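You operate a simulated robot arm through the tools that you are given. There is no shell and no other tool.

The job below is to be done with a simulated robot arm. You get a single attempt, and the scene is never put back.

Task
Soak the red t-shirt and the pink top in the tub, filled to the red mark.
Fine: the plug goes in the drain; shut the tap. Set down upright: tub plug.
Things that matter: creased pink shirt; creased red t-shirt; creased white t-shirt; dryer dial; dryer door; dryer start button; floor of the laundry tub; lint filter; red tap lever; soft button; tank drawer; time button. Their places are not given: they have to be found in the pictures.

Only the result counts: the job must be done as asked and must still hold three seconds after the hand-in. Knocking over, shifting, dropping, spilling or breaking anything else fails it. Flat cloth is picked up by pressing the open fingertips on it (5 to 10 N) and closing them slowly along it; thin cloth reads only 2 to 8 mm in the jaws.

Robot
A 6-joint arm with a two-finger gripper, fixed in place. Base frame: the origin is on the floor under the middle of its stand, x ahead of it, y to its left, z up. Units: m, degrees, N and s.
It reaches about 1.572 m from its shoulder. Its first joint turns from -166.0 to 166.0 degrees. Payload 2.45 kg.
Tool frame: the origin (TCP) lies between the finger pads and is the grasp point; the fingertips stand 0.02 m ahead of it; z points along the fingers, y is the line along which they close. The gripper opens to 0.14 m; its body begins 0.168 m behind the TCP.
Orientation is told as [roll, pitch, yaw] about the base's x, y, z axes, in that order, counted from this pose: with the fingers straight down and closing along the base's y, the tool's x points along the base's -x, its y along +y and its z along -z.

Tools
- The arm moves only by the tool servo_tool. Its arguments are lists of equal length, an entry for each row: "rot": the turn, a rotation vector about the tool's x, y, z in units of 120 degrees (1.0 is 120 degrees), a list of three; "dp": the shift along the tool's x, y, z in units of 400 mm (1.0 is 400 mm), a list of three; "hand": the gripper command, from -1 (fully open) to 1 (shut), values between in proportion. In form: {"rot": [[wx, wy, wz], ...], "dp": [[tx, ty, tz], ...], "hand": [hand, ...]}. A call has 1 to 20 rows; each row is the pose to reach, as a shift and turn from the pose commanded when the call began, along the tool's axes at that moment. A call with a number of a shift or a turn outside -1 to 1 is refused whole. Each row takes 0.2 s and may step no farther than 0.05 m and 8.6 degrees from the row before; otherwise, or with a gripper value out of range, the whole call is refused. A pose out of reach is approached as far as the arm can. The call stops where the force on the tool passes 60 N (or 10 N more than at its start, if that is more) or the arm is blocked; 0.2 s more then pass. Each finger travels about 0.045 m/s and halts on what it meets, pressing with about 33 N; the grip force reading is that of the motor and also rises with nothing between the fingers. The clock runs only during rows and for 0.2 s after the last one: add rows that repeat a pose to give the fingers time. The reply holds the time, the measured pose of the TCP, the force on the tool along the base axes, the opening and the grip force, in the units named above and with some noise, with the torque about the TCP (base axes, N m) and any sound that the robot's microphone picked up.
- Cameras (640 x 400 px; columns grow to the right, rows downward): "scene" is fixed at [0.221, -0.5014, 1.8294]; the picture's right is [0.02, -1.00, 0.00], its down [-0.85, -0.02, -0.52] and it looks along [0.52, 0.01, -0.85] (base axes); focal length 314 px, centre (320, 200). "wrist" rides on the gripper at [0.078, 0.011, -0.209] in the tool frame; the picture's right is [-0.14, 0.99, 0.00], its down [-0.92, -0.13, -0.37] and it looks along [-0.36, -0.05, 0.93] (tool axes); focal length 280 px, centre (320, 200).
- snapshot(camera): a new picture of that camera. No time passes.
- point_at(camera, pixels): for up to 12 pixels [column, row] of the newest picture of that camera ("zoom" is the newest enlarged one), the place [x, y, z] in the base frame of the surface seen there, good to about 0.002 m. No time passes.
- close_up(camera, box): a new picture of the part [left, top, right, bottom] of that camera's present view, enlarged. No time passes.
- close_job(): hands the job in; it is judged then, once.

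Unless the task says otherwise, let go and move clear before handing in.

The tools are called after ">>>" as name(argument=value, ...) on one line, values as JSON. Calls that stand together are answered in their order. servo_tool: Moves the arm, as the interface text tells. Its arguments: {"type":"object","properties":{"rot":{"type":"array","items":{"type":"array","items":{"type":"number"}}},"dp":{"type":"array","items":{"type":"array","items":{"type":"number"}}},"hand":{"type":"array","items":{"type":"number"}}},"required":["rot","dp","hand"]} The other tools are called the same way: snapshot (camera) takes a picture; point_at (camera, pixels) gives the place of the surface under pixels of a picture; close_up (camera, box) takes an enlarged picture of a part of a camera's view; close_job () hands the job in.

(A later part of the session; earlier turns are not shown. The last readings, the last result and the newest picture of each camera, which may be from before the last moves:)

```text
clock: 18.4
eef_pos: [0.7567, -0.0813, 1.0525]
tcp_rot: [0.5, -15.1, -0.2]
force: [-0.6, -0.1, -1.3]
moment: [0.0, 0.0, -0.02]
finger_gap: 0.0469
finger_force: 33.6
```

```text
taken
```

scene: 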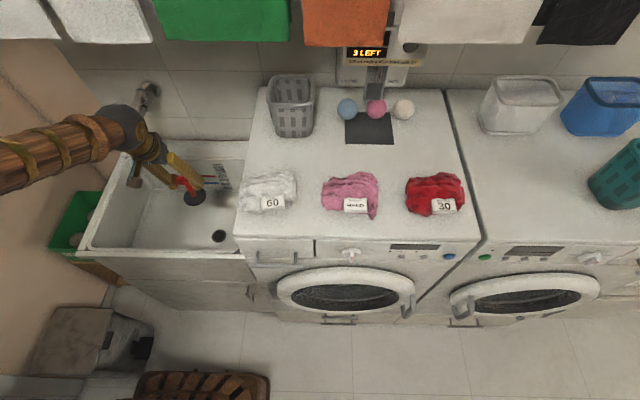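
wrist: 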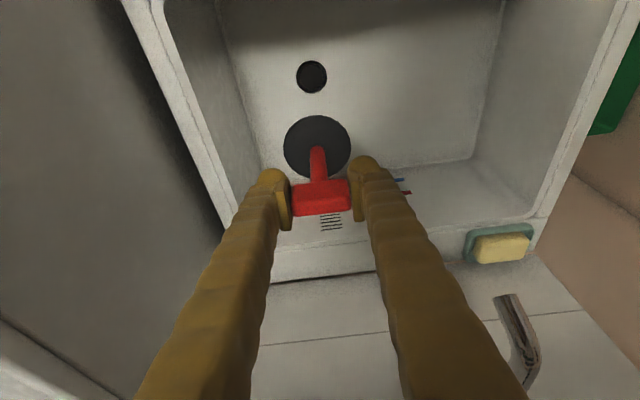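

The plug hangs upright in the grip above the tub, and the drain shows at wrist (311,77). I'll measure disc and drain edges to align them exactly.

>>> close_up(camera="wrist", box=[260, 40, 380, 230])

>>> point_at(camera="wrist", pixels=[[287, 148], [347, 148], [317, 118], [300, 130], [335, 130], [317, 138], [300, 76], [323, 76], [311, 65], [311, 89], [311, 77], [296, 165]])

```text
2.11 times, centred on (320, 135) of wrist
```

zoom: 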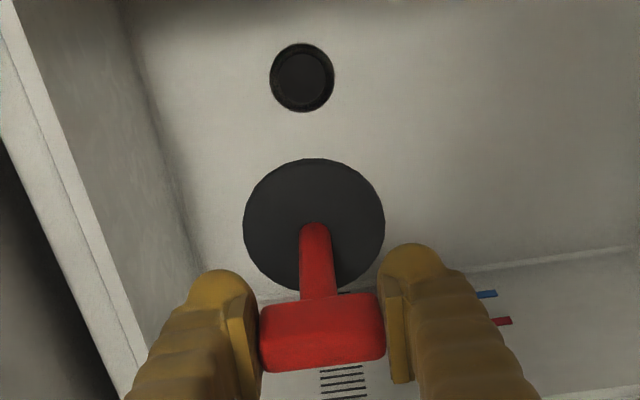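

```text
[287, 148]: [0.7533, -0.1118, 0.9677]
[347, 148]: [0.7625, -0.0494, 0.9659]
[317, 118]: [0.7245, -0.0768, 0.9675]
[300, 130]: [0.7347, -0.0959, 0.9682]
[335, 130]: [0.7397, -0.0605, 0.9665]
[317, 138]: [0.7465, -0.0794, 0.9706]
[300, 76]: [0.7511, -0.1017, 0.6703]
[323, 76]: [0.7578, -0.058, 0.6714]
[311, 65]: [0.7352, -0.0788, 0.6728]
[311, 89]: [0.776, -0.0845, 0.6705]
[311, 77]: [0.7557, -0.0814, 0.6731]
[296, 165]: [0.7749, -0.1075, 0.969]
```

Disc centre (≈0.756,-0.081) and drain centre (0.756,-0.081) coincide already. I'll lower straight down to about 0.02 m above the seat.

>>> servo_tool(rot=[[0, 0, 0], [0, 0, 0], [0, 0, 0], [0, 0, 0], [0, 0, 0], [0, 0, 0], [0, 0, 0]], dp=[[0.029, 0, 0.109], [0.058, 0, 0.217], [0.087, 0, 0.326], [0.1165, 0, 0.435], [0.1457, 0, 0.543], [0.1748, 0, 0.652], [0.1748, 0, 0.652]], hand=[0.7, 0.7, 0.7, 0.7, 0.7, 0.7, 0.7])

>>> snapshot(camera="wrist")

>>> close_up(camera="scene", box=[90, 90, 270, 270])

```text
clock: 20.0
eef_pos: [0.7568, -0.0787, 0.7822]
tcp_rot: [0.4, -14.8, -0.1]
force: [0.0, 0.1, -1.1]
moment: [0.0, -0.01, 0.0]
finger_gap: 0.0467
finger_force: 33.5
```

```text
taken
```

wrist: 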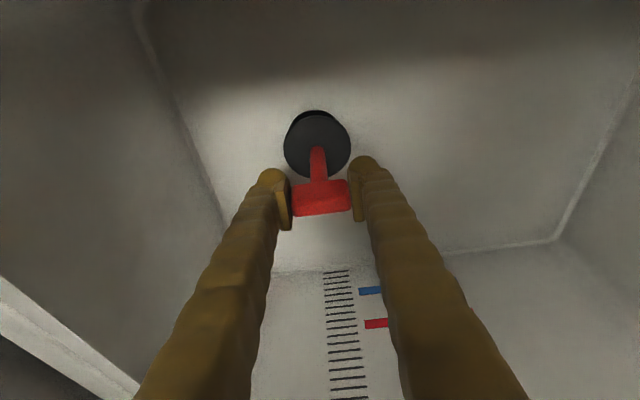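

```text
2.22 times, centred on (180, 180) of scene
```

zoom: 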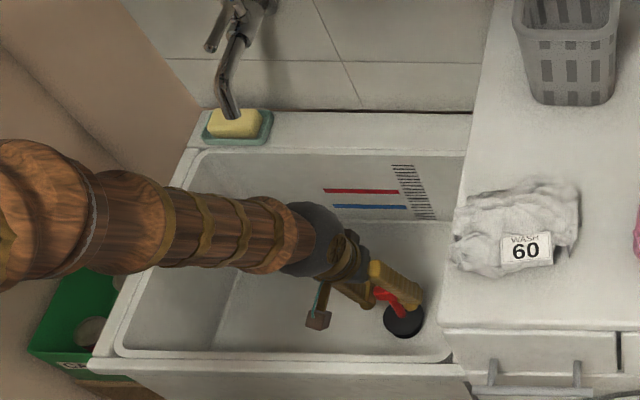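

The disc is close to the floor with the drain's dark rim peeking out at its top edge (315,112). I'll measure the disc position again before pressing it in.

>>> point_at(camera="wrist", pixels=[[287, 148], [347, 148], [317, 118], [315, 112], [317, 138], [296, 165], [308, 112], [325, 112]])

>>> close_up(camera="wrist", box=[270, 90, 370, 190])

```text
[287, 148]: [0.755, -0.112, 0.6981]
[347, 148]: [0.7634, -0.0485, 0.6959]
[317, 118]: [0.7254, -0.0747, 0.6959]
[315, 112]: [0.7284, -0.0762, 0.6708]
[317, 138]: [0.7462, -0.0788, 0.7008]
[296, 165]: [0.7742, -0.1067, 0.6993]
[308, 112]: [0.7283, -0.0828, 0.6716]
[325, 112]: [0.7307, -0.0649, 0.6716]
```

```text
4.00 times, centred on (320, 140) of wrist
```

zoom: 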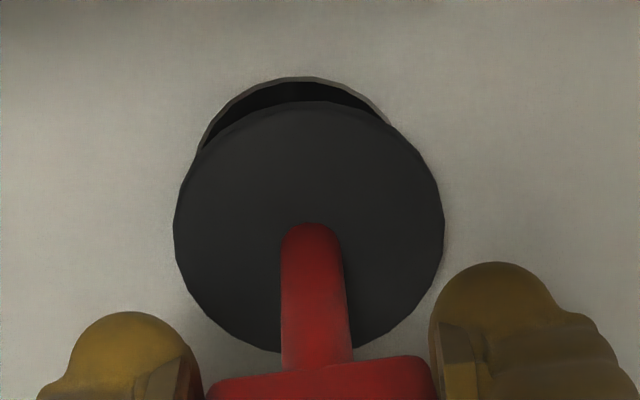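

Disc and drain are aligned within about 1-2 mm. I'll lower slowly in 5 mm steps and watch the force.

>>> servo_tool(rot=[[0, 0, 0], [0, 0, 0], [0, 0, 0], [0, 0, 0], [0, 0, 0]], dp=[[0.005, 0, 0.012], [0.008, 0, 0.024], [0.011, 0, 0.036], [0.015, 0, 0.048], [0.015, 0, 0.048]], hand=[0.7, 0.7, 0.7, 0.7, 0.7])

>>> close_up(camera="wrist", box=[270, 90, 370, 190])

```text
clock: 21.2
eef_pos: [0.7555, -0.0789, 0.7617]
tcp_rot: [0.5, -14.9, -0.1]
force: [0.2, 1.0, -0.4]
moment: [-0.03, 0.04, -0.03]
finger_gap: 0.0471
finger_force: 32.9
```

```text
4.00 times, centred on (320, 140) of wrist
```

zoom: 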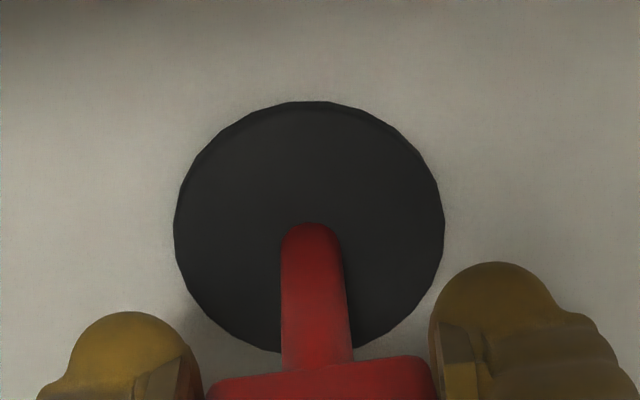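

There is no contact yet with the disc top at about 0.677. I'll keep lowering in 4 mm steps with a 1 mm correction toward -y.

>>> servo_tool(rot=[[0, 0, 0], [0, 0, 0], [0, 0, 0], [0, 0, 0]], dp=[[0.0026, -0.003, 0.0097], [0.0052, -0.003, 0.0193], [0.0078, -0.003, 0.029], [0.0078, -0.003, 0.029]], hand=[0.7, 0.7, 0.7, 0.7])

>>> close_up(camera="wrist", box=[270, 90, 370, 190])

>>> snapshot(camera="wrist")

>>> point_at(camera="wrist", pixels=[[287, 148], [347, 148], [317, 118], [317, 138], [296, 165], [317, 112], [280, 148]])

```text
clock: 22.2
eef_pos: [0.7575, -0.0806, 0.753]
tcp_rot: [0.5, -15.1, -0.1]
force: [5.4, 18.9, 50.5]
moment: [0.03, -0.05, 0.05]
finger_gap: 0.048
finger_force: 32.7
```

```text
4.00 times, centred on (320, 140) of wrist
```

zoom: 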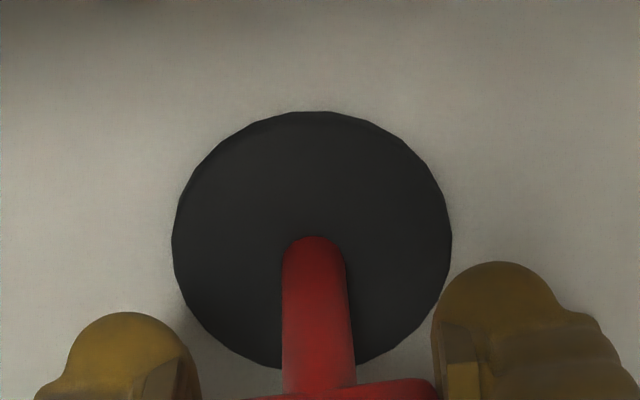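

```text
taken
```

wrist: 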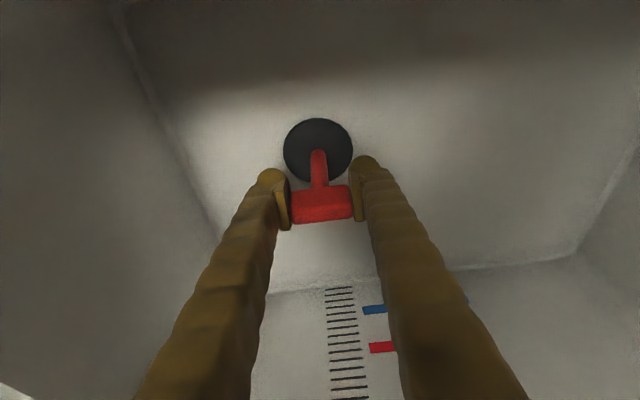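

```text
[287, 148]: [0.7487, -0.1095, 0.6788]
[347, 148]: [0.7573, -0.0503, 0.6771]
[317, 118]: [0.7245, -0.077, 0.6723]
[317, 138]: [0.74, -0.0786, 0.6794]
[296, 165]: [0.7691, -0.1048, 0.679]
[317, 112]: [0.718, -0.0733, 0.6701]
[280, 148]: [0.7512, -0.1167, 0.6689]
```

The push read 50 N with the disc top at 0.679, only about 9 mm above the floor, and the disc is centred on the drain. I'll compare with how it stood on the ledge by measuring the ledge height.

>>> snapshot(camera="scene")

>>> point_at(camera="scene", pixels=[[237, 149], [230, 149], [220, 148], [200, 148], [180, 148], [240, 145], [210, 152]])

>>> close_up(camera="scene", box=[180, 190, 270, 260])

```text
taken
```

scene: 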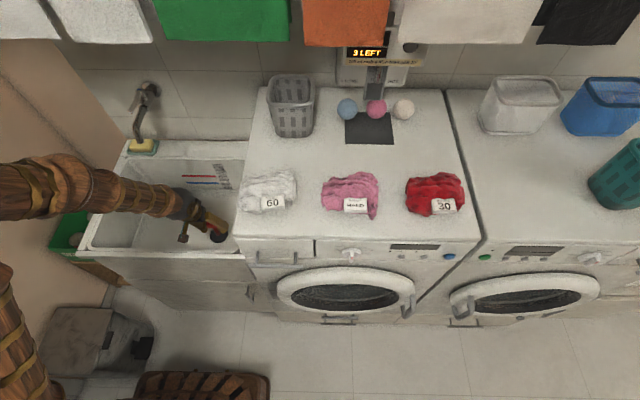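

```text
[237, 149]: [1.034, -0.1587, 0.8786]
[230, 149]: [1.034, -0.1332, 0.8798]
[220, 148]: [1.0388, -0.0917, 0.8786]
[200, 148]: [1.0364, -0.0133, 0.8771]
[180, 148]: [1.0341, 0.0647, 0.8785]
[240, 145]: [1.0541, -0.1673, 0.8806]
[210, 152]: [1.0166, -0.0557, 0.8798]
```

```text
5.71 times, centred on (225, 225) of scene
```

zoom: 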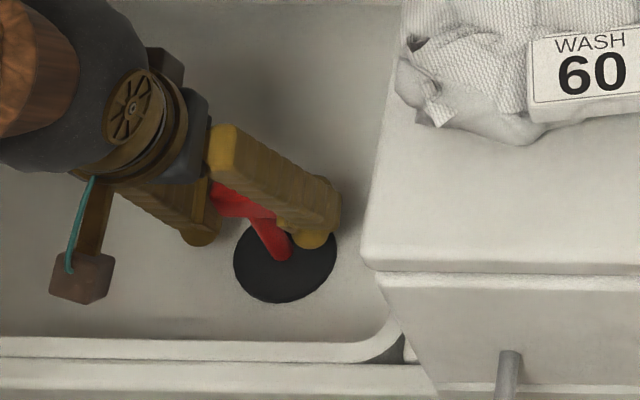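

The ledge is at 0.879, so the disc stood 10 mm proud there and stands 9 mm proud now: it may simply be resting on the drain. I'll ease the push and wiggle a couple of millimetres to see whether it drops or is held sideways.

>>> servo_tool(rot=[[0, 0, 0], [0, 0, 0], [0, 0, 0]], dp=[[-0.0013, 0.003, -0.005], [-0.0013, 0.008, -0.005], [-0.0013, 0.008, -0.005]], hand=[0.7, 0.7, 0.7])

>>> servo_tool(rot=[[0, 0, 0], [0, 0, 0], [0, 0, 0], [0, 0, 0]], dp=[[0, -0.005, 0], [0, -0.01, 0], [0, -0.015, 0], [0, -0.015, 0]], hand=[0.7, 0.7, 0.7, 0.7])

>>> close_up(camera="wrist", box=[270, 90, 370, 190])

```text
clock: 23.0
eef_pos: [0.7536, -0.0776, 0.7533]
tcp_rot: [0.5, -14.8, -0.1]
force: [0.3, -0.2, -1.3]
moment: [-0.02, -0.03, -0.01]
finger_gap: 0.0478
finger_force: 33.2
```

```text
clock: 24.0
eef_pos: [0.757, -0.0831, 0.7528]
tcp_rot: [0.5, -14.8, -0.1]
force: [0.2, 0.6, -0.4]
moment: [-0.03, 0.0, -0.02]
finger_gap: 0.0478
finger_force: 33.1
```

```text
4.00 times, centred on (320, 140) of wrist
```

zoom: 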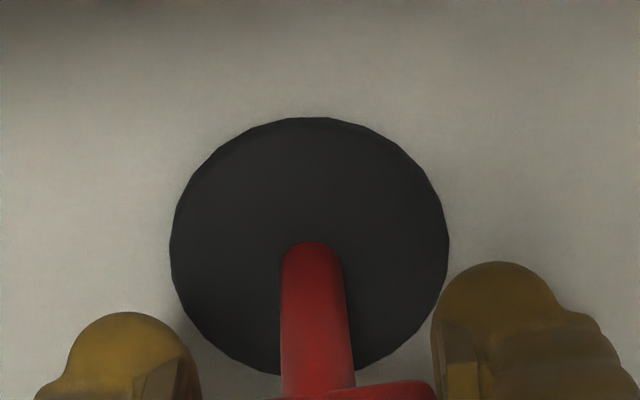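

Forces are zero now and the disc has slid a bit in the grip. I'll measure where the disc is after the wiggle.

>>> snapshot(camera="wrist")

>>> point_at(camera="wrist", pixels=[[285, 152], [349, 152], [317, 122], [317, 140], [296, 170], [340, 170], [305, 130], [330, 130], [317, 112], [275, 152]])

```text
taken
```

wrist: 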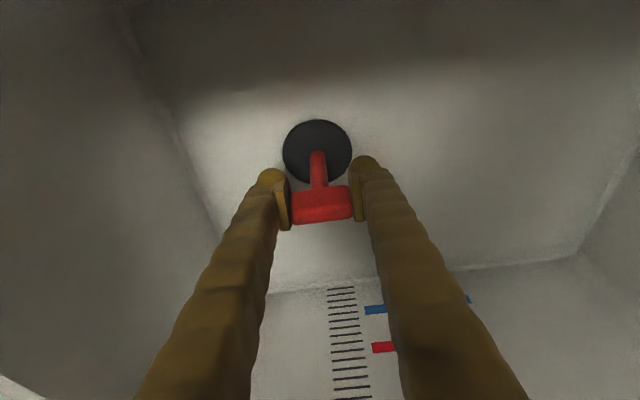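

```text
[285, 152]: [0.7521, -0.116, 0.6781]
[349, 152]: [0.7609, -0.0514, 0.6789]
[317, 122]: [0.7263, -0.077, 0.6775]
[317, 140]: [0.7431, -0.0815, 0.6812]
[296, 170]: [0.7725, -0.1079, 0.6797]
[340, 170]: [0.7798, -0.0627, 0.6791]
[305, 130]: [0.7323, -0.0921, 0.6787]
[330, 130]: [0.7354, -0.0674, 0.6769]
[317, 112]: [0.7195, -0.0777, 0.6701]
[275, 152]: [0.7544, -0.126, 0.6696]
```

The disc centre is now about (0.757,-0.083), i.e. it slid freely with the gripper, so it is not seated. I'll move it back to the drain centre (0.7553,-0.0795), then press lightly to see whether it drops in.

>>> servo_tool(rot=[[0, 0, 0], [0, 0, 0], [0, 0, 0], [0, 0, 0]], dp=[[0.003, 0.005, 0], [0.003, 0.0085, 0.0], [0.0036, 0.0085, 0.0025], [0.0036, 0.0085, 0.0025]], hand=[0.7, 0.7, 0.7, 0.7])

>>> snapshot(camera="wrist")

>>> point_at(camera="wrist", pixels=[[285, 152], [349, 152], [317, 122], [317, 140], [296, 170], [340, 170], [305, 130], [330, 130]])

>>> close_up(camera="wrist", box=[270, 90, 370, 190])

```text
clock: 25.0
eef_pos: [0.7548, -0.0786, 0.7523]
tcp_rot: [0.5, -15.0, -0.1]
force: [0.2, 0.7, 3.4]
moment: [0.02, 0.13, -0.08]
finger_gap: 0.0481
finger_force: 32.5
```

```text
taken
```

wrist: 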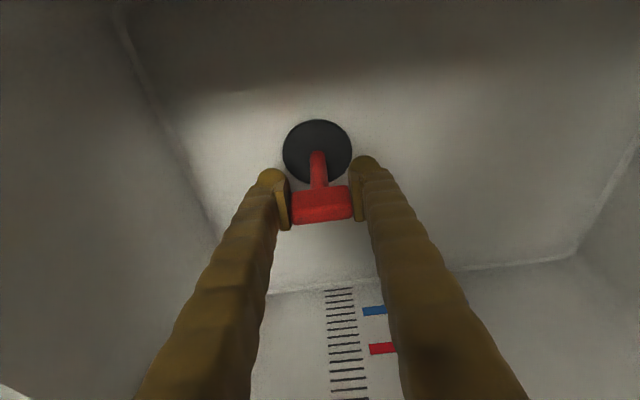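

```text
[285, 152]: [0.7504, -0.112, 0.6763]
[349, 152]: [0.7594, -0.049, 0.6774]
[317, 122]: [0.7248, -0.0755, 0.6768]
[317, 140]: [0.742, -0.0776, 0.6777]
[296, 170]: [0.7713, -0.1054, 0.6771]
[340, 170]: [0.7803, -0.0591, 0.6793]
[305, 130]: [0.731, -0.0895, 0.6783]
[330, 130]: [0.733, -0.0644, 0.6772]
```

```text
4.00 times, centred on (320, 140) of wrist
```

zoom: 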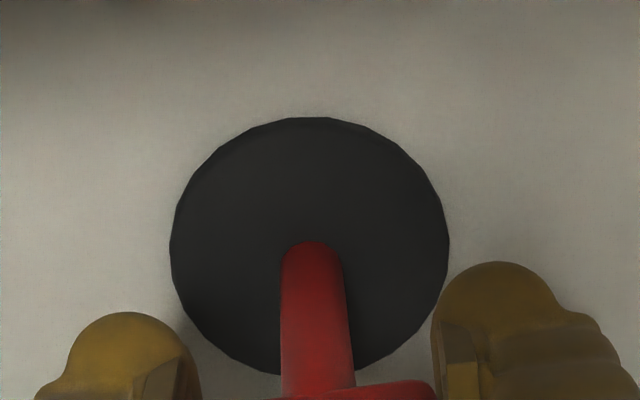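

The disc is at (0.755,-0.080), within 1 mm of the drain centre, with 3 N contact. I'll open the fingers now and see how it sits.

>>> servo_tool(rot=[[0, 0, 0], [0, 0, 0], [0, 0, 0], [0, 0, 0]], dp=[[0, 0, 0], [0, 0, 0], [0, 0, 0], [0, 0, 0]], hand=[0.2, 0.0, -0.1, -0.1])

>>> snapshot(camera="wrist")

>>> point_at(camera="wrist", pixels=[[287, 152], [347, 152], [317, 123], [317, 140], [296, 168], [340, 168], [305, 132], [330, 132], [275, 152], [317, 112]])

>>> close_up(camera="wrist", box=[270, 90, 370, 190])

```text
clock: 26.0
eef_pos: [0.7544, -0.0809, 0.7509]
tcp_rot: [0.4, -14.9, -0.1]
force: [0.6, -1.2, -0.7]
moment: [-0.05, 0.0, -0.02]
finger_gap: 0.0772
finger_force: 0.1
```

```text
taken
```

wrist: 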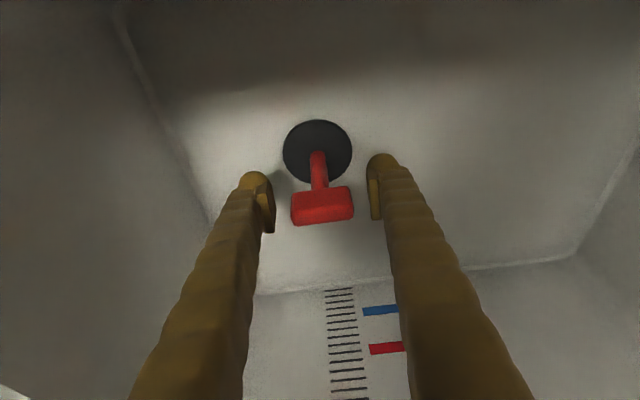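

```text
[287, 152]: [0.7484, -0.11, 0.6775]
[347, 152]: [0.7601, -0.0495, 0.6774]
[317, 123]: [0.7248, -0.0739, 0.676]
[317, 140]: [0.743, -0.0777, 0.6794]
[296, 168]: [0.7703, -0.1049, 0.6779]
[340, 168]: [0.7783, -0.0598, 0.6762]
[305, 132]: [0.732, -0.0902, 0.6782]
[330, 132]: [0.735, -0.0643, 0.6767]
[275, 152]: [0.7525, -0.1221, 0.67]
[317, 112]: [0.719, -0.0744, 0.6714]
```

```text
4.00 times, centred on (320, 140) of wrist
```

zoom: 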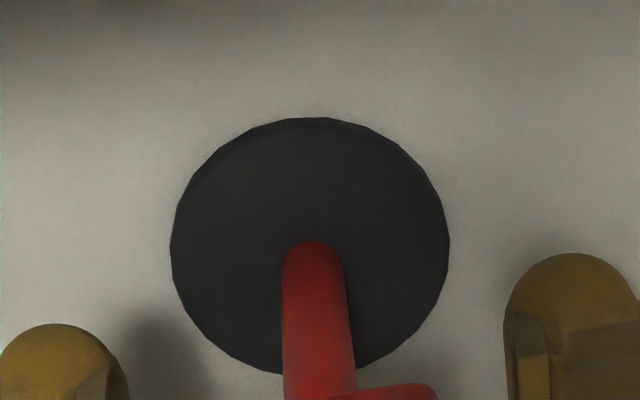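

The plug stands upright over the drain with its disc top at 0.6774, about 2.5 mm lower relative to the floor than on the ledge. I'll re-grip and press down with small wiggles to make sure it is seated.

>>> servo_tool(rot=[[0, 0, 0], [0, 0, 0], [0, 0, 0], [0, 0, 0], [0, 0, 0], [0, 0, 0]], dp=[[0, 0, 0], [0, 0, 0], [0, 0, 0], [0.0005, 0, 0.002], [0.001, 0, 0.004], [0.001, 0, 0.004]], hand=[0.2, 0.4, 0.7, 0.7, 0.7, 0.7])

>>> servo_tool(rot=[[0, 0, 0], [0, 0, 0], [0, 0, 0], [0, 0, 0], [0, 0, 0]], dp=[[0.003, 0, 0], [0.0, 0.003, 0], [-0.003, 0, 0], [0, -0.003, 0], [0, 0, 0]], hand=[0.7, 0.7, 0.7, 0.7, 0.7])

>>> snapshot(camera="wrist")

>>> point_at(camera="wrist", pixels=[[287, 152], [347, 152], [317, 123], [317, 140], [296, 168], [340, 168], [305, 132], [330, 132], [275, 152], [317, 112]])

```text
clock: 27.4
eef_pos: [0.7549, -0.0803, 0.7499]
tcp_rot: [0.6, -15.0, 0.0]
force: [-10.1, 6.9, 41.8]
moment: [-0.24, 0.12, 0.05]
finger_gap: 0.048
finger_force: 32.4
```

```text
clock: 28.6
eef_pos: [0.7556, -0.0796, 0.7501]
tcp_rot: [0.5, -14.9, -0.1]
force: [-0.8, 1.4, 52.0]
moment: [-0.12, -0.19, 0.05]
finger_gap: 0.0478
finger_force: 33.2
```

```text
taken
```

wrist: 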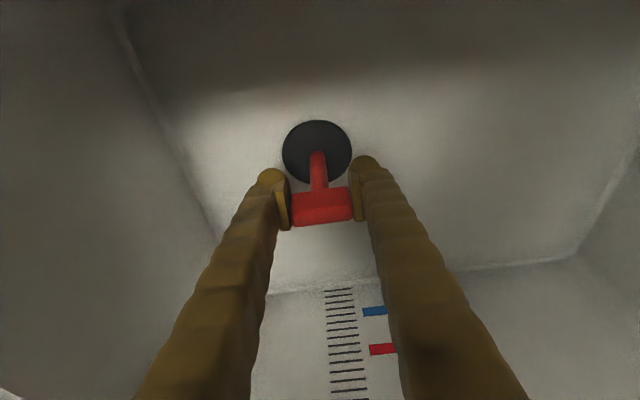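

```text
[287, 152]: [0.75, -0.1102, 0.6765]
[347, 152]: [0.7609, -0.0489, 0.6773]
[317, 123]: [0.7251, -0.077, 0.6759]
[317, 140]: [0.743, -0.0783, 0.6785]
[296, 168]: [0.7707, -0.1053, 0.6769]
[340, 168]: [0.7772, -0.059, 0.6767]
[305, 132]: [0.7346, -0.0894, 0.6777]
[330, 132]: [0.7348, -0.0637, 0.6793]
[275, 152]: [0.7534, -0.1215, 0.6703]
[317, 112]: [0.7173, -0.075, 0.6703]
```

Under 52 N the disc stays at 0.677, 7 mm proud and centred, so I consider it seated; the water will show if it seals. I'll ease off, open, and rise straight up.

>>> servo_tool(rot=[[0, 0, 0], [0, 0, 0], [0, 0, 0], [0, 0, 0], [0, 0, 0]], dp=[[-0.002, 0, -0.008], [-0.002, 0, -0.008], [-0.002, 0, -0.008], [-0.002, 0, -0.008], [-0.002, 0, -0.008]], hand=[0.7, 0.2, 0.0, -0.2, -0.2])

>>> servo_tool(rot=[[0, 0, 0], [0, 0, 0], [0, 0, 0], [0, 0, 0], [0, 0, 0], [0, 0, 0], [0, 0, 0]], dp=[[-0.013, 0, -0.048], [-0.032, 0, -0.12], [-0.058, 0, -0.217], [-0.084, 0, -0.314], [-0.11, 0, -0.411], [-0.136, 0, -0.507], [-0.162, 0, -0.604]], hand=[-0.2, -0.2, -0.2, -0.2, -0.2, -0.2, -0.2])

>>> snapshot(camera="wrist")

>>> snapshot(camera="scene")

```text
clock: 29.8
eef_pos: [0.7553, -0.0805, 0.753]
tcp_rot: [0.5, -14.9, -0.1]
force: [0.4, 0.9, -1.0]
moment: [0.01, 0.02, -0.01]
finger_gap: 0.0838
finger_force: 0.1
```

```text
clock: 31.4
eef_pos: [0.7557, -0.082, 1.0036]
tcp_rot: [0.4, -14.9, 0.0]
force: [-0.8, 0.4, 0.9]
moment: [-0.03, 0.0, -0.01]
finger_gap: 0.0841
finger_force: 0.1
```

```text
taken
```

wrist: 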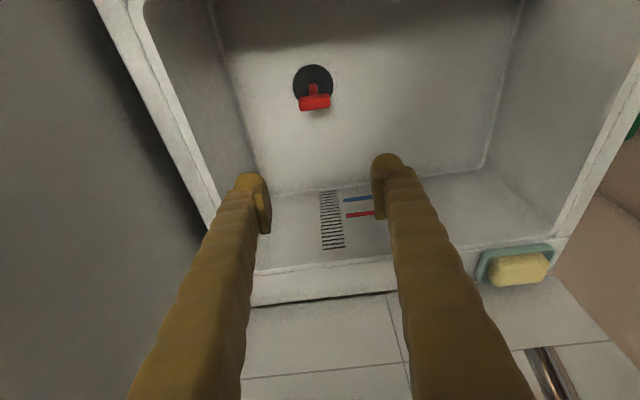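

```text
taken
```

scene: 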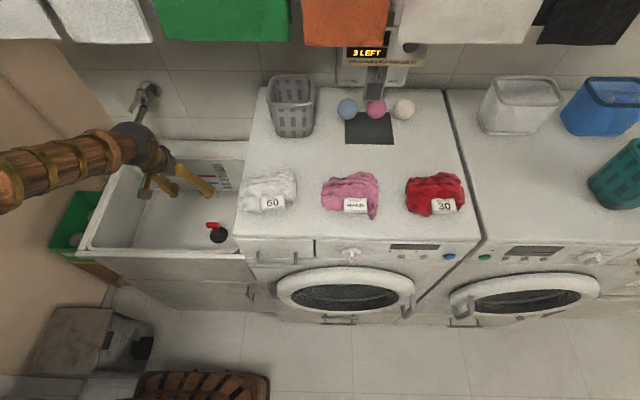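

The plug stands upright in the drain at scene (216,233). Next I'll back off, level the tool and travel above the machine to view the pink garment.

>>> servo_tool(rot=[[0, 0.02, 0], [0, 0.05, 0], [0, 0.08, 0], [0, 0.11, 0], [0, 0.125, 0], [0, 0.125, 0]], dp=[[0.049, 0, -0.1], [0.098, 0, -0.2], [0.147, 0, -0.3], [0.196, 0, -0.4], [0.245, 0, -0.5], [0.293, 0, -0.596]], hand=[-0.2, -0.2, -0.2, -0.2, -0.2, -0.2])

>>> servo_tool(rot=[[0, 0, 0], [0, 0, 0], [0, 0, 0], [0, 0, 0], [0, 0, 0], [0, 0, 0], [0, 0, 0], [0, 0, 0], [0, 0, 0], [0, 0, 0], [0, 0, 0]], dp=[[0, 0, -0.12], [0, -0.05, -0.23], [0, -0.13, -0.32], [0, -0.23, -0.38], [0, -0.34, -0.43], [0, -0.45, -0.47], [0, -0.56, -0.5], [0, -0.67, -0.5], [0, -0.78, -0.5], [0, -0.89, -0.5], [0, -1.0, -0.5]], hand=[-0.2, -0.2, -0.2, -0.2, -0.2, -0.2, -0.2, -0.2, -0.2, -0.2, -0.2])

>>> snapshot(camera="wrist")

>>> snapshot(camera="scene")

```text
clock: 32.8
eef_pos: [0.5799, -0.083, 1.2025]
tcp_rot: [0.4, 0.1, 0.1]
force: [-0.5, -0.4, 0.4]
moment: [0.02, 0.0, 0.0]
finger_gap: 0.0839
finger_force: 0.1
```

```text
clock: 35.2
eef_pos: [0.5803, -0.4866, 1.4003]
tcp_rot: [0.4, 0.1, 0.0]
force: [-0.5, -0.1, 1.5]
moment: [-0.04, -0.06, 0.0]
finger_gap: 0.084
finger_force: 0.2
```

```text
taken
```

wrist: 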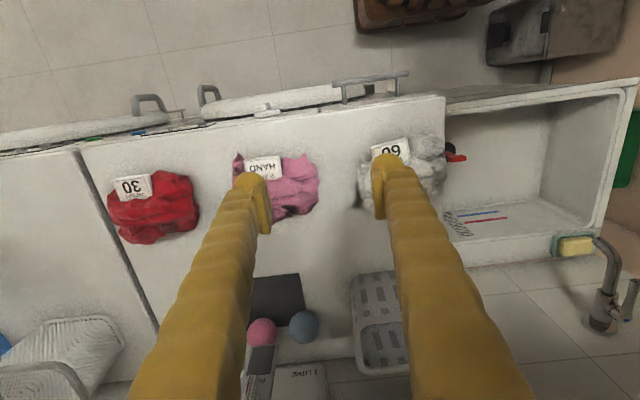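

```text
taken
```

scene: 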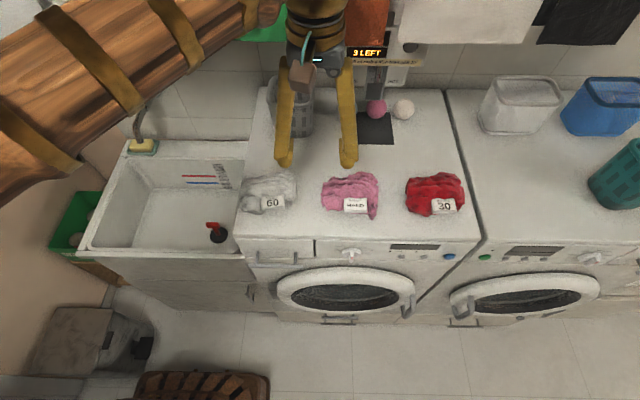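

The pink garment lies at scene (350,193) between the white and red ones. I'll move over it and measure its outline.

>>> servo_tool(rot=[[0, 0, 0], [0, 0, 0], [0, 0, 0]], dp=[[0, -0.08, 0.03], [0, -0.16, 0.06], [0, -0.21, 0.1]], hand=[-0.6, -1, -1])

>>> snapshot(camera="wrist")

>>> close_up(camera="wrist", box=[210, 100, 430, 260])

>>> close_up(camera="scene", box=[300, 150, 400, 240])

```text
clock: 36.0
eef_pos: [0.5798, -0.5688, 1.3592]
tcp_rot: [0.4, 0.0, 0.1]
force: [-0.4, -0.2, 0.5]
moment: [-0.04, -0.02, 0.0]
finger_gap: 0.1401
finger_force: 0.0
```

```text
taken
```

wrist: 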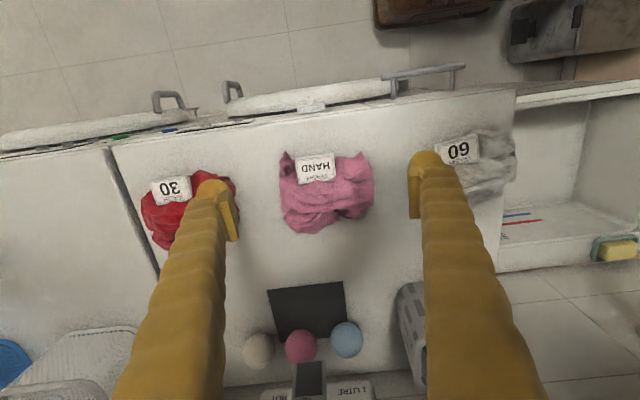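

```text
2.50 times, centred on (320, 180) of wrist
```

zoom: 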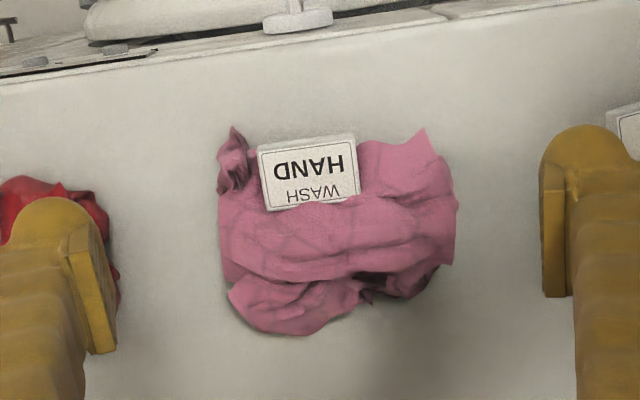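

```text
4.44 times, centred on (350, 195) of scene
```

zoom: 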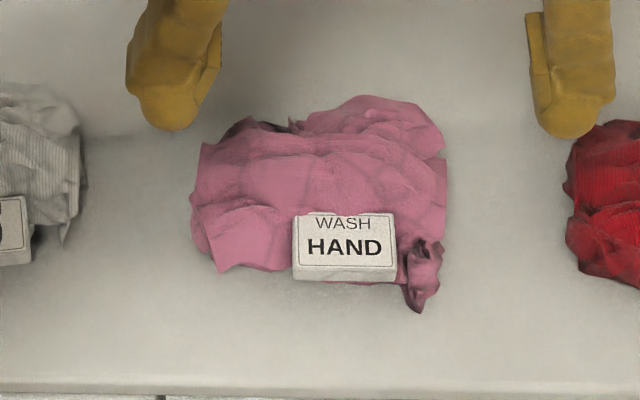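

The pink garment is a crumpled heap (wrist 280-375, 150-233) with a label. I'll measure its extents and height profile.

>>> point_at(camera="wrist", pixels=[[282, 185], [373, 180], [330, 180], [330, 195], [330, 210], [310, 228], [290, 160], [365, 160], [315, 168], [300, 195], [355, 195], [345, 165]])

>>> point_at(camera="scene", pixels=[[322, 195], [378, 195], [350, 175], [350, 183], [350, 190], [350, 197], [335, 188], [368, 188], [335, 208], [375, 215], [360, 175], [330, 180]])

```text
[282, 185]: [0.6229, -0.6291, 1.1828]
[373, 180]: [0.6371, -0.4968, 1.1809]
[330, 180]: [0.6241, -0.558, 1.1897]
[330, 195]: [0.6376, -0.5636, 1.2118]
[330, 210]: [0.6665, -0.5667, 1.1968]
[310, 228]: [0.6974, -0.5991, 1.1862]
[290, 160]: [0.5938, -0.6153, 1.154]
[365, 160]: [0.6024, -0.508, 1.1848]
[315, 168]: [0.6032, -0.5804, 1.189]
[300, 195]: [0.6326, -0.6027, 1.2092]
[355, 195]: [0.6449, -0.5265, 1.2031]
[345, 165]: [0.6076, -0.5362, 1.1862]
```

```text
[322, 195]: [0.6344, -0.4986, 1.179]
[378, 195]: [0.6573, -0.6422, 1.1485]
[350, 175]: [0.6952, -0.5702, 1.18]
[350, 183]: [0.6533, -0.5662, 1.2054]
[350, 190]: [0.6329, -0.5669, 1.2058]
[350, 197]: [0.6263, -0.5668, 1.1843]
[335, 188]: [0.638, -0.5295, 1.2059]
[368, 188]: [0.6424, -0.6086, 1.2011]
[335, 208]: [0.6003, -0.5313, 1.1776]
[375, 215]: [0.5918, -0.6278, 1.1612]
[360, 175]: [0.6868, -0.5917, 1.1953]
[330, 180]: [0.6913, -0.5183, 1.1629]
```

The heap spans x 0.59-0.70, y -0.635..-0.495 with a ridge at x≈0.64 and top z≈1.21. I'll tilt the fingers forward 12° to keep the wrist away from the laundry and stop 3 cm above the ridge with the jaws at about 0.09 m.

>>> servo_tool(rot=[[0, -0.05, 0], [0, -0.1, 0], [0, -0.1, 0], [0, -0.1, 0]], dp=[[-0.05, 0.005, 0.07], [-0.1, 0.005, 0.15], [-0.1425, 0.005, 0.22], [-0.1425, 0.005, 0.25]], hand=[-0.3, -0.3, -0.3, -0.3])

>>> snapshot(camera="wrist")

>>> snapshot(camera="scene")

```text
clock: 37.0
eef_pos: [0.6379, -0.5668, 1.2579]
tcp_rot: [0.6, -12.0, 0.0]
force: [0.9, -0.5, 0.2]
moment: [-0.01, 0.0, -0.05]
finger_gap: 0.0911
finger_force: 0.0
```

```text
taken
```

wrist: 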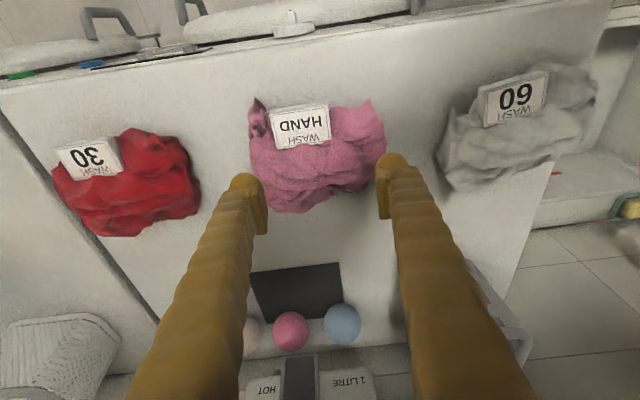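

```text
taken
```

scene: 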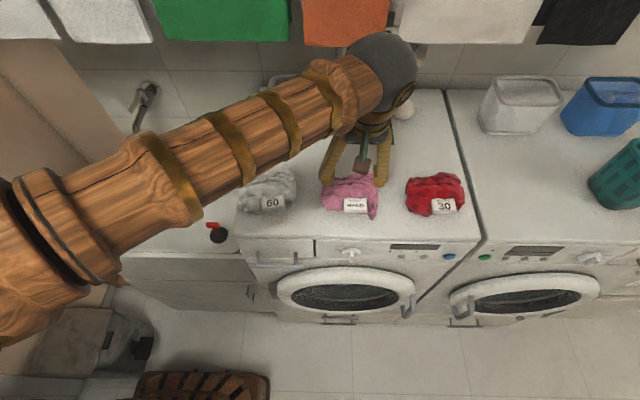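

The fingers hover above the ridge, clear of laundry. I'll descend in small steps to press the open fingertips on the cloth and watch the force.

>>> servo_tool(rot=[[0, 0, 0], [0, 0, 0], [0, 0, 0], [0, 0, 0], [0, 0, 0]], dp=[[0.005, 0, 0.0245], [0.0104, 0, 0.049], [0.0156, 0, 0.0733], [0.0182, 0, 0.0856], [0.0182, 0, 0.0856]], hand=[-0.3, -0.3, -0.3, -0.3, -0.3])

>>> snapshot(camera="wrist")

```text
clock: 38.2
eef_pos: [0.6381, -0.5649, 1.2254]
tcp_rot: [0.5, -12.0, 0.1]
force: [-0.1, -0.6, -0.8]
moment: [0.02, 0.0, 0.03]
finger_gap: 0.0912
finger_force: 0.0
```

```text
taken
```

wrist: 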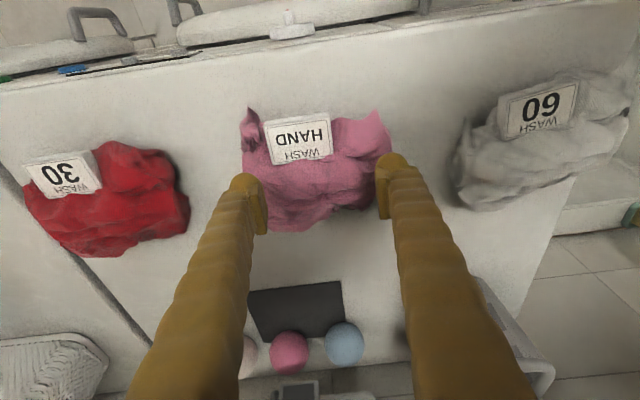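

No contact yet at TCP z 1.225; the fingertips straddle the top of the heap. I'll continue down in small steps.

>>> servo_tool(rot=[[0, 0, 0], [0, 0, 0], [0, 0, 0], [0, 0, 0]], dp=[[0.0026, 0, 0.012], [0.0052, 0, 0.0245], [0.0078, 0, 0.0367], [0.0078, 0, 0.0367]], hand=[-0.3, -0.3, -0.3, -0.3])

>>> snapshot(camera="wrist")

```text
clock: 39.2
eef_pos: [0.6375, -0.5659, 1.2092]
tcp_rot: [0.5, -11.9, 0.0]
force: [0.5, 0.1, -0.3]
moment: [0.01, 0.0, 0.02]
finger_gap: 0.0909
finger_force: 0.0
```

```text
taken
```

wrist: 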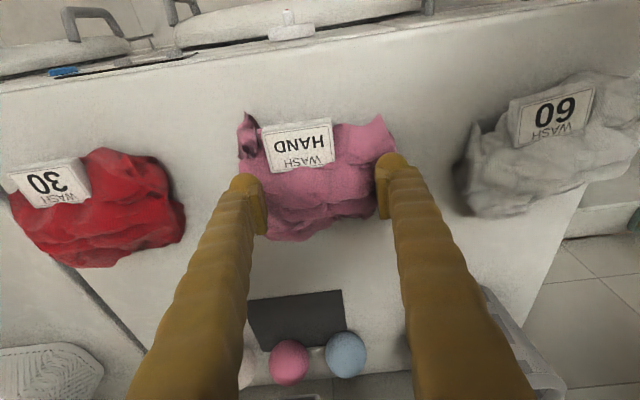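

Still no force with the tips at about 1.189. I'll go another 15 mm down.

>>> servo_tool(rot=[[0, 0, 0], [0, 0, 0], [0, 0, 0], [0, 0, 0]], dp=[[0.0026, 0, 0.012], [0.0052, 0, 0.0245], [0.0078, 0, 0.0367], [0.0078, 0, 0.0367]], hand=[-0.3, -0.3, -0.3, -0.3])

>>> snapshot(camera="wrist")

>>> close_up(camera="scene", box=[290, 130, 410, 240])

```text
clock: 40.1
eef_pos: [0.6385, -0.5667, 1.2014]
tcp_rot: [0.1, -12.4, 0.1]
force: [-2.4, 1.7, 11.5]
moment: [-0.21, 0.17, 0.04]
finger_gap: 0.0907
finger_force: 0.0
stopped in row 4: the force on the tool passed its limit at 68 N (the readings are from after the stop); the commanded pose is now the measured one
```

```text
taken
```

wrist: 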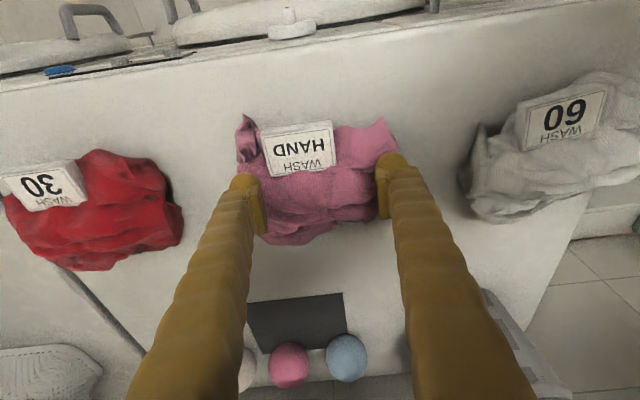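

```text
3.64 times, centred on (350, 185) of scene
```

zoom: 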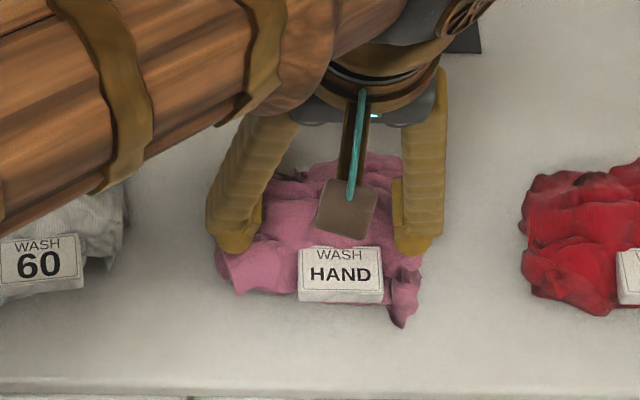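

The tips met firm cloth at about z=1.18 and 11 N of press remains. I'll now close the fingers slowly along the cloth and see what the jaws catch.

>>> servo_tool(rot=[[0, 0, 0], [0, 0, 0], [0, 0, 0], [0, 0, 0], [0, 0, 0], [0, 0, 0], [0, 0, 0], [0, 0, 0], [0, 0, 0], [0, 0, 0], [0, 0, 0], [0, 0, 0]], dp=[[0, 0, -0.0005], [0, 0, -0.0005], [0, 0, -0.0005], [0, 0, -0.0005], [0, 0, -0.0005], [0, 0, -0.0005], [0, 0, -0.0005], [0, 0, -0.0005], [0, 0, -0.0005], [0, 0, -0.0005], [0, 0, -0.0005], [0, 0, -0.0005]], hand=[-0.2, -0.1, 0, 0.1, 0.2, 0.3, 0.4, 0.5, 0.6, 0.7, 0.8, 0.9])

>>> snapshot(camera="wrist")

>>> close_up(camera="scene", box=[290, 130, 410, 240])

```text
clock: 41.4
eef_pos: [0.6388, -0.566, 1.2039]
tcp_rot: [0.1, -12.5, 0.1]
force: [-0.6, -0.5, 14.2]
moment: [-0.01, -0.02, -0.47]
finger_gap: 0.0624
finger_force: 33.3
stopped in row 6: the force on the tool passed its limit at 63 N (the readings are from after the stop); the commanded pose is now the measured one
```

```text
taken
```

wrist: 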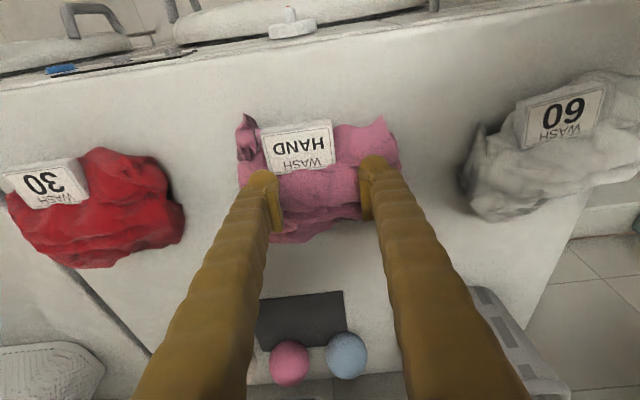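

```text
3.64 times, centred on (350, 185) of scene
```

zoom: 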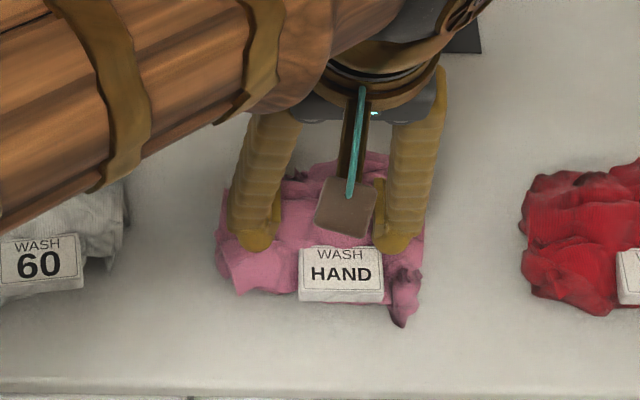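

The jaws stopped at 0.062 m with full grip force, so they hold something of the heap. I'll lift gently by 2 cm with the grip closed and see whether it follows.

>>> servo_tool(rot=[[0, 0, 0], [0, 0, 0], [0, 0, 0], [0, 0, 0], [0, 0, 0]], dp=[[0, 0, 0], [-0.0013, 0, -0.006], [-0.004, 0, -0.018], [-0.0078, 0, -0.0367], [-0.0104, 0, -0.049]], hand=[0.5, 0.6, 0.7, 0.8, 0.9])

>>> snapshot(camera="wrist")

>>> close_up(camera="scene", box=[290, 130, 410, 240])

```text
clock: 42.5
eef_pos: [0.639, -0.5663, 1.223]
tcp_rot: [0.0, -12.5, 0.1]
force: [-0.7, 0.4, -1.0]
moment: [0.02, -0.02, -0.01]
finger_gap: 0.0624
finger_force: 33.7
```

```text
taken
```

wrist: 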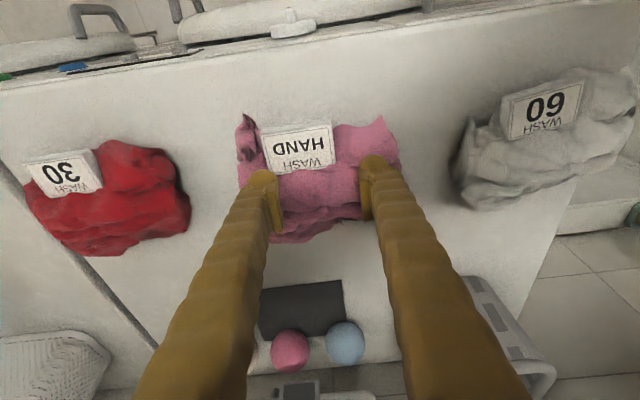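

```text
3.64 times, centred on (350, 185) of scene
```

zoom: 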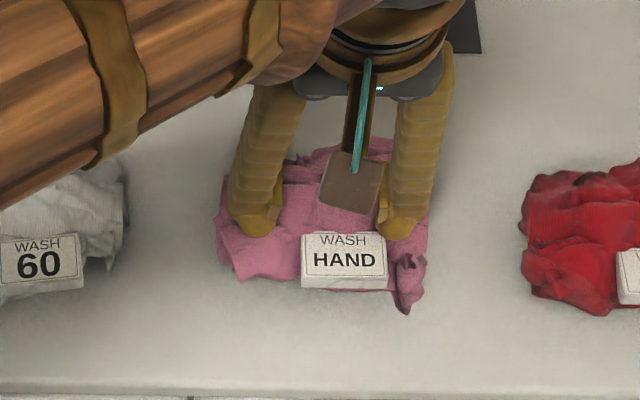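

The heap follows the gripper as one piece (it keeps its place in the wrist view while the machine top recedes). I'll lift it to z≈1.38 and carry it toward the tub, passing well over the white garment.

>>> servo_tool(rot=[[0, 0, 0], [0, 0, 0], [0, 0, 0], [0, 0, 0], [0, 0, 0], [0, 0, 0], [0, 0, 0], [0, 0, 0], [0, 0, 0], [0, 0, 0], [0, 0, 0], [0, 0, 0], [0, 0, 0], [0, 0, 0]], dp=[[-0.003, 0, -0.07], [-0.006, 0, -0.17], [-0.01, 0, -0.27], [-0.013, 0, -0.36], [-0.013, 0.05, -0.407], [-0.013, 0.15, -0.407], [-0.013, 0.25, -0.407], [-0.013, 0.36, -0.407], [-0.013, 0.47, -0.407], [-0.013, 0.58, -0.407], [-0.013, 0.69, -0.407], [-0.013, 0.8, -0.407], [-0.013, 0.9, -0.407], [-0.013, 1.0, -0.407]], hand=[0.9, 0.9, 0.9, 0.9, 0.9, 0.9, 0.9, 0.9, 0.9, 0.9, 0.9, 0.9, 0.9, 0.9])

>>> snapshot(camera="wrist")

>>> snapshot(camera="scene")

```text
clock: 45.5
eef_pos: [0.6087, -0.166, 1.383]
tcp_rot: [0.0, -12.3, 0.0]
force: [0.4, -0.3, -2.3]
moment: [0.03, 0.01, -0.01]
finger_gap: 0.0621
finger_force: 32.7
```

```text
taken
```

wrist: 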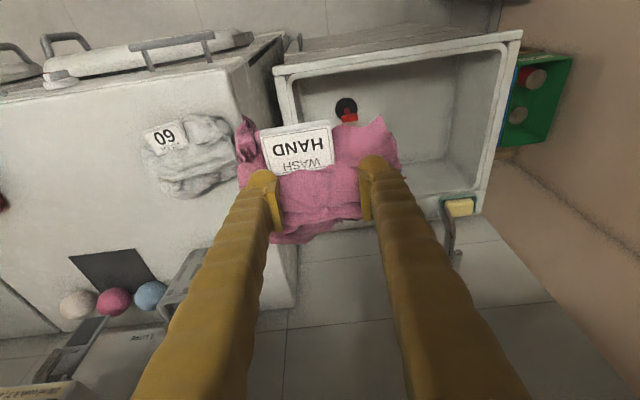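

```text
taken
```

scene: 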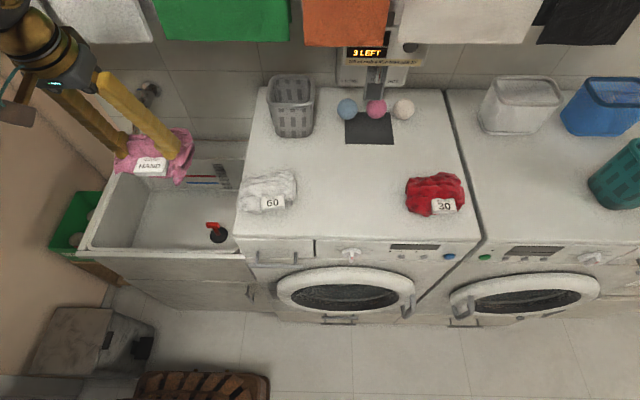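

The pink garment is held and the tub is in view. I'll measure the tub floor's boundaries to choose safe resting places.

>>> close_up(camera="scene", box=[80, 130, 260, 270])

>>> point_at(camera="scene", pixels=[[140, 245], [132, 245], [125, 245], [142, 220], [150, 200], [146, 200], [158, 192], [200, 190], [200, 187], [160, 247], [200, 247], [225, 247]])

```text
2.86 times, centred on (170, 200) of scene
```

zoom: 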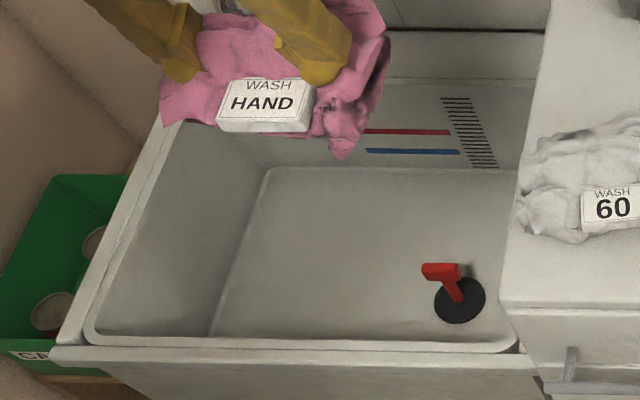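

```text
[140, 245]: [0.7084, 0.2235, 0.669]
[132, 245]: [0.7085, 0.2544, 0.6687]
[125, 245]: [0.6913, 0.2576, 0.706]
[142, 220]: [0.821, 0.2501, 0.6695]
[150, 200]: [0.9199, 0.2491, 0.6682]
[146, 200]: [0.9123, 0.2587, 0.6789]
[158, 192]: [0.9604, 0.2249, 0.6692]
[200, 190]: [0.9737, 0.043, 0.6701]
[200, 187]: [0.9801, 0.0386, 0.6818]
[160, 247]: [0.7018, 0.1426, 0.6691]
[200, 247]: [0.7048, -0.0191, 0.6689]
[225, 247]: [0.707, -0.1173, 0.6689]
```

The tub floor spans x 0.62-0.98, y -0.22..0.258. I'll bring the pink garment over (0.61,0.155) and down to z≈1.05, ready to go forward to (0.785,0.155).

>>> servo_tool(rot=[[0, 0, 0], [0, 0, 0], [0, 0, 0], [0, 0, 0], [0, 0, 0], [0, 0, 0], [0, 0, 0], [0, 0, 0], [0, 0, 0], [0, 0, 0], [0, 0, 0], [0, 0, 0], [0, 0, 0], [0, 0, 0], [0, 0, 0], [0, 0, 0]], dp=[[0, 0.1, 0], [0, 0.2, 0], [0, 0.3, 0], [0, 0.4, 0], [0, 0.5, 0], [0, 0.6, 0], [0, 0.7, 0], [0, 0.8025, 0], [0.0225, 0.8025, 0.1016], [0.045, 0.8025, 0.203], [0.0675, 0.8025, 0.305], [0.09, 0.8025, 0.406], [0.1125, 0.8025, 0.508], [0.135, 0.8025, 0.61], [0.1575, 0.8025, 0.711], [0.18, 0.8025, 0.8125]], hand=[0.9, 0.9, 0.9, 0.9, 0.9, 0.9, 0.9, 0.9, 0.9, 0.9, 0.9, 0.9, 0.9, 0.9, 0.9, 0.9])

>>> snapshot(camera="wrist")

>>> snapshot(camera="scene")

```text
clock: 49.0
eef_pos: [0.6076, 0.1546, 1.0496]
tcp_rot: [0.0, -12.4, 0.0]
force: [-0.3, 0.6, -1.0]
moment: [0.02, 0.03, -0.02]
finger_gap: 0.0616
finger_force: 33.1
```

```text
taken
```

wrist: 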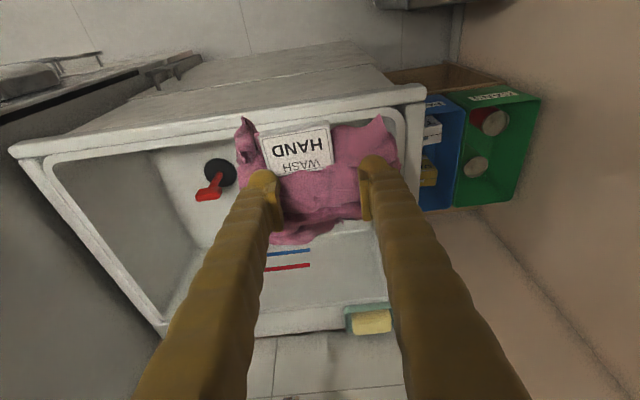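

```text
taken
```

scene: 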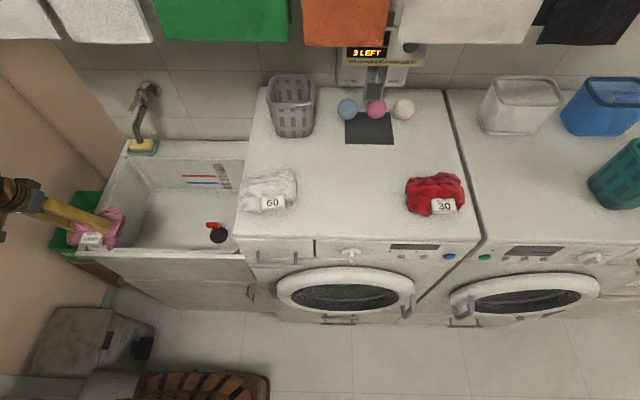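

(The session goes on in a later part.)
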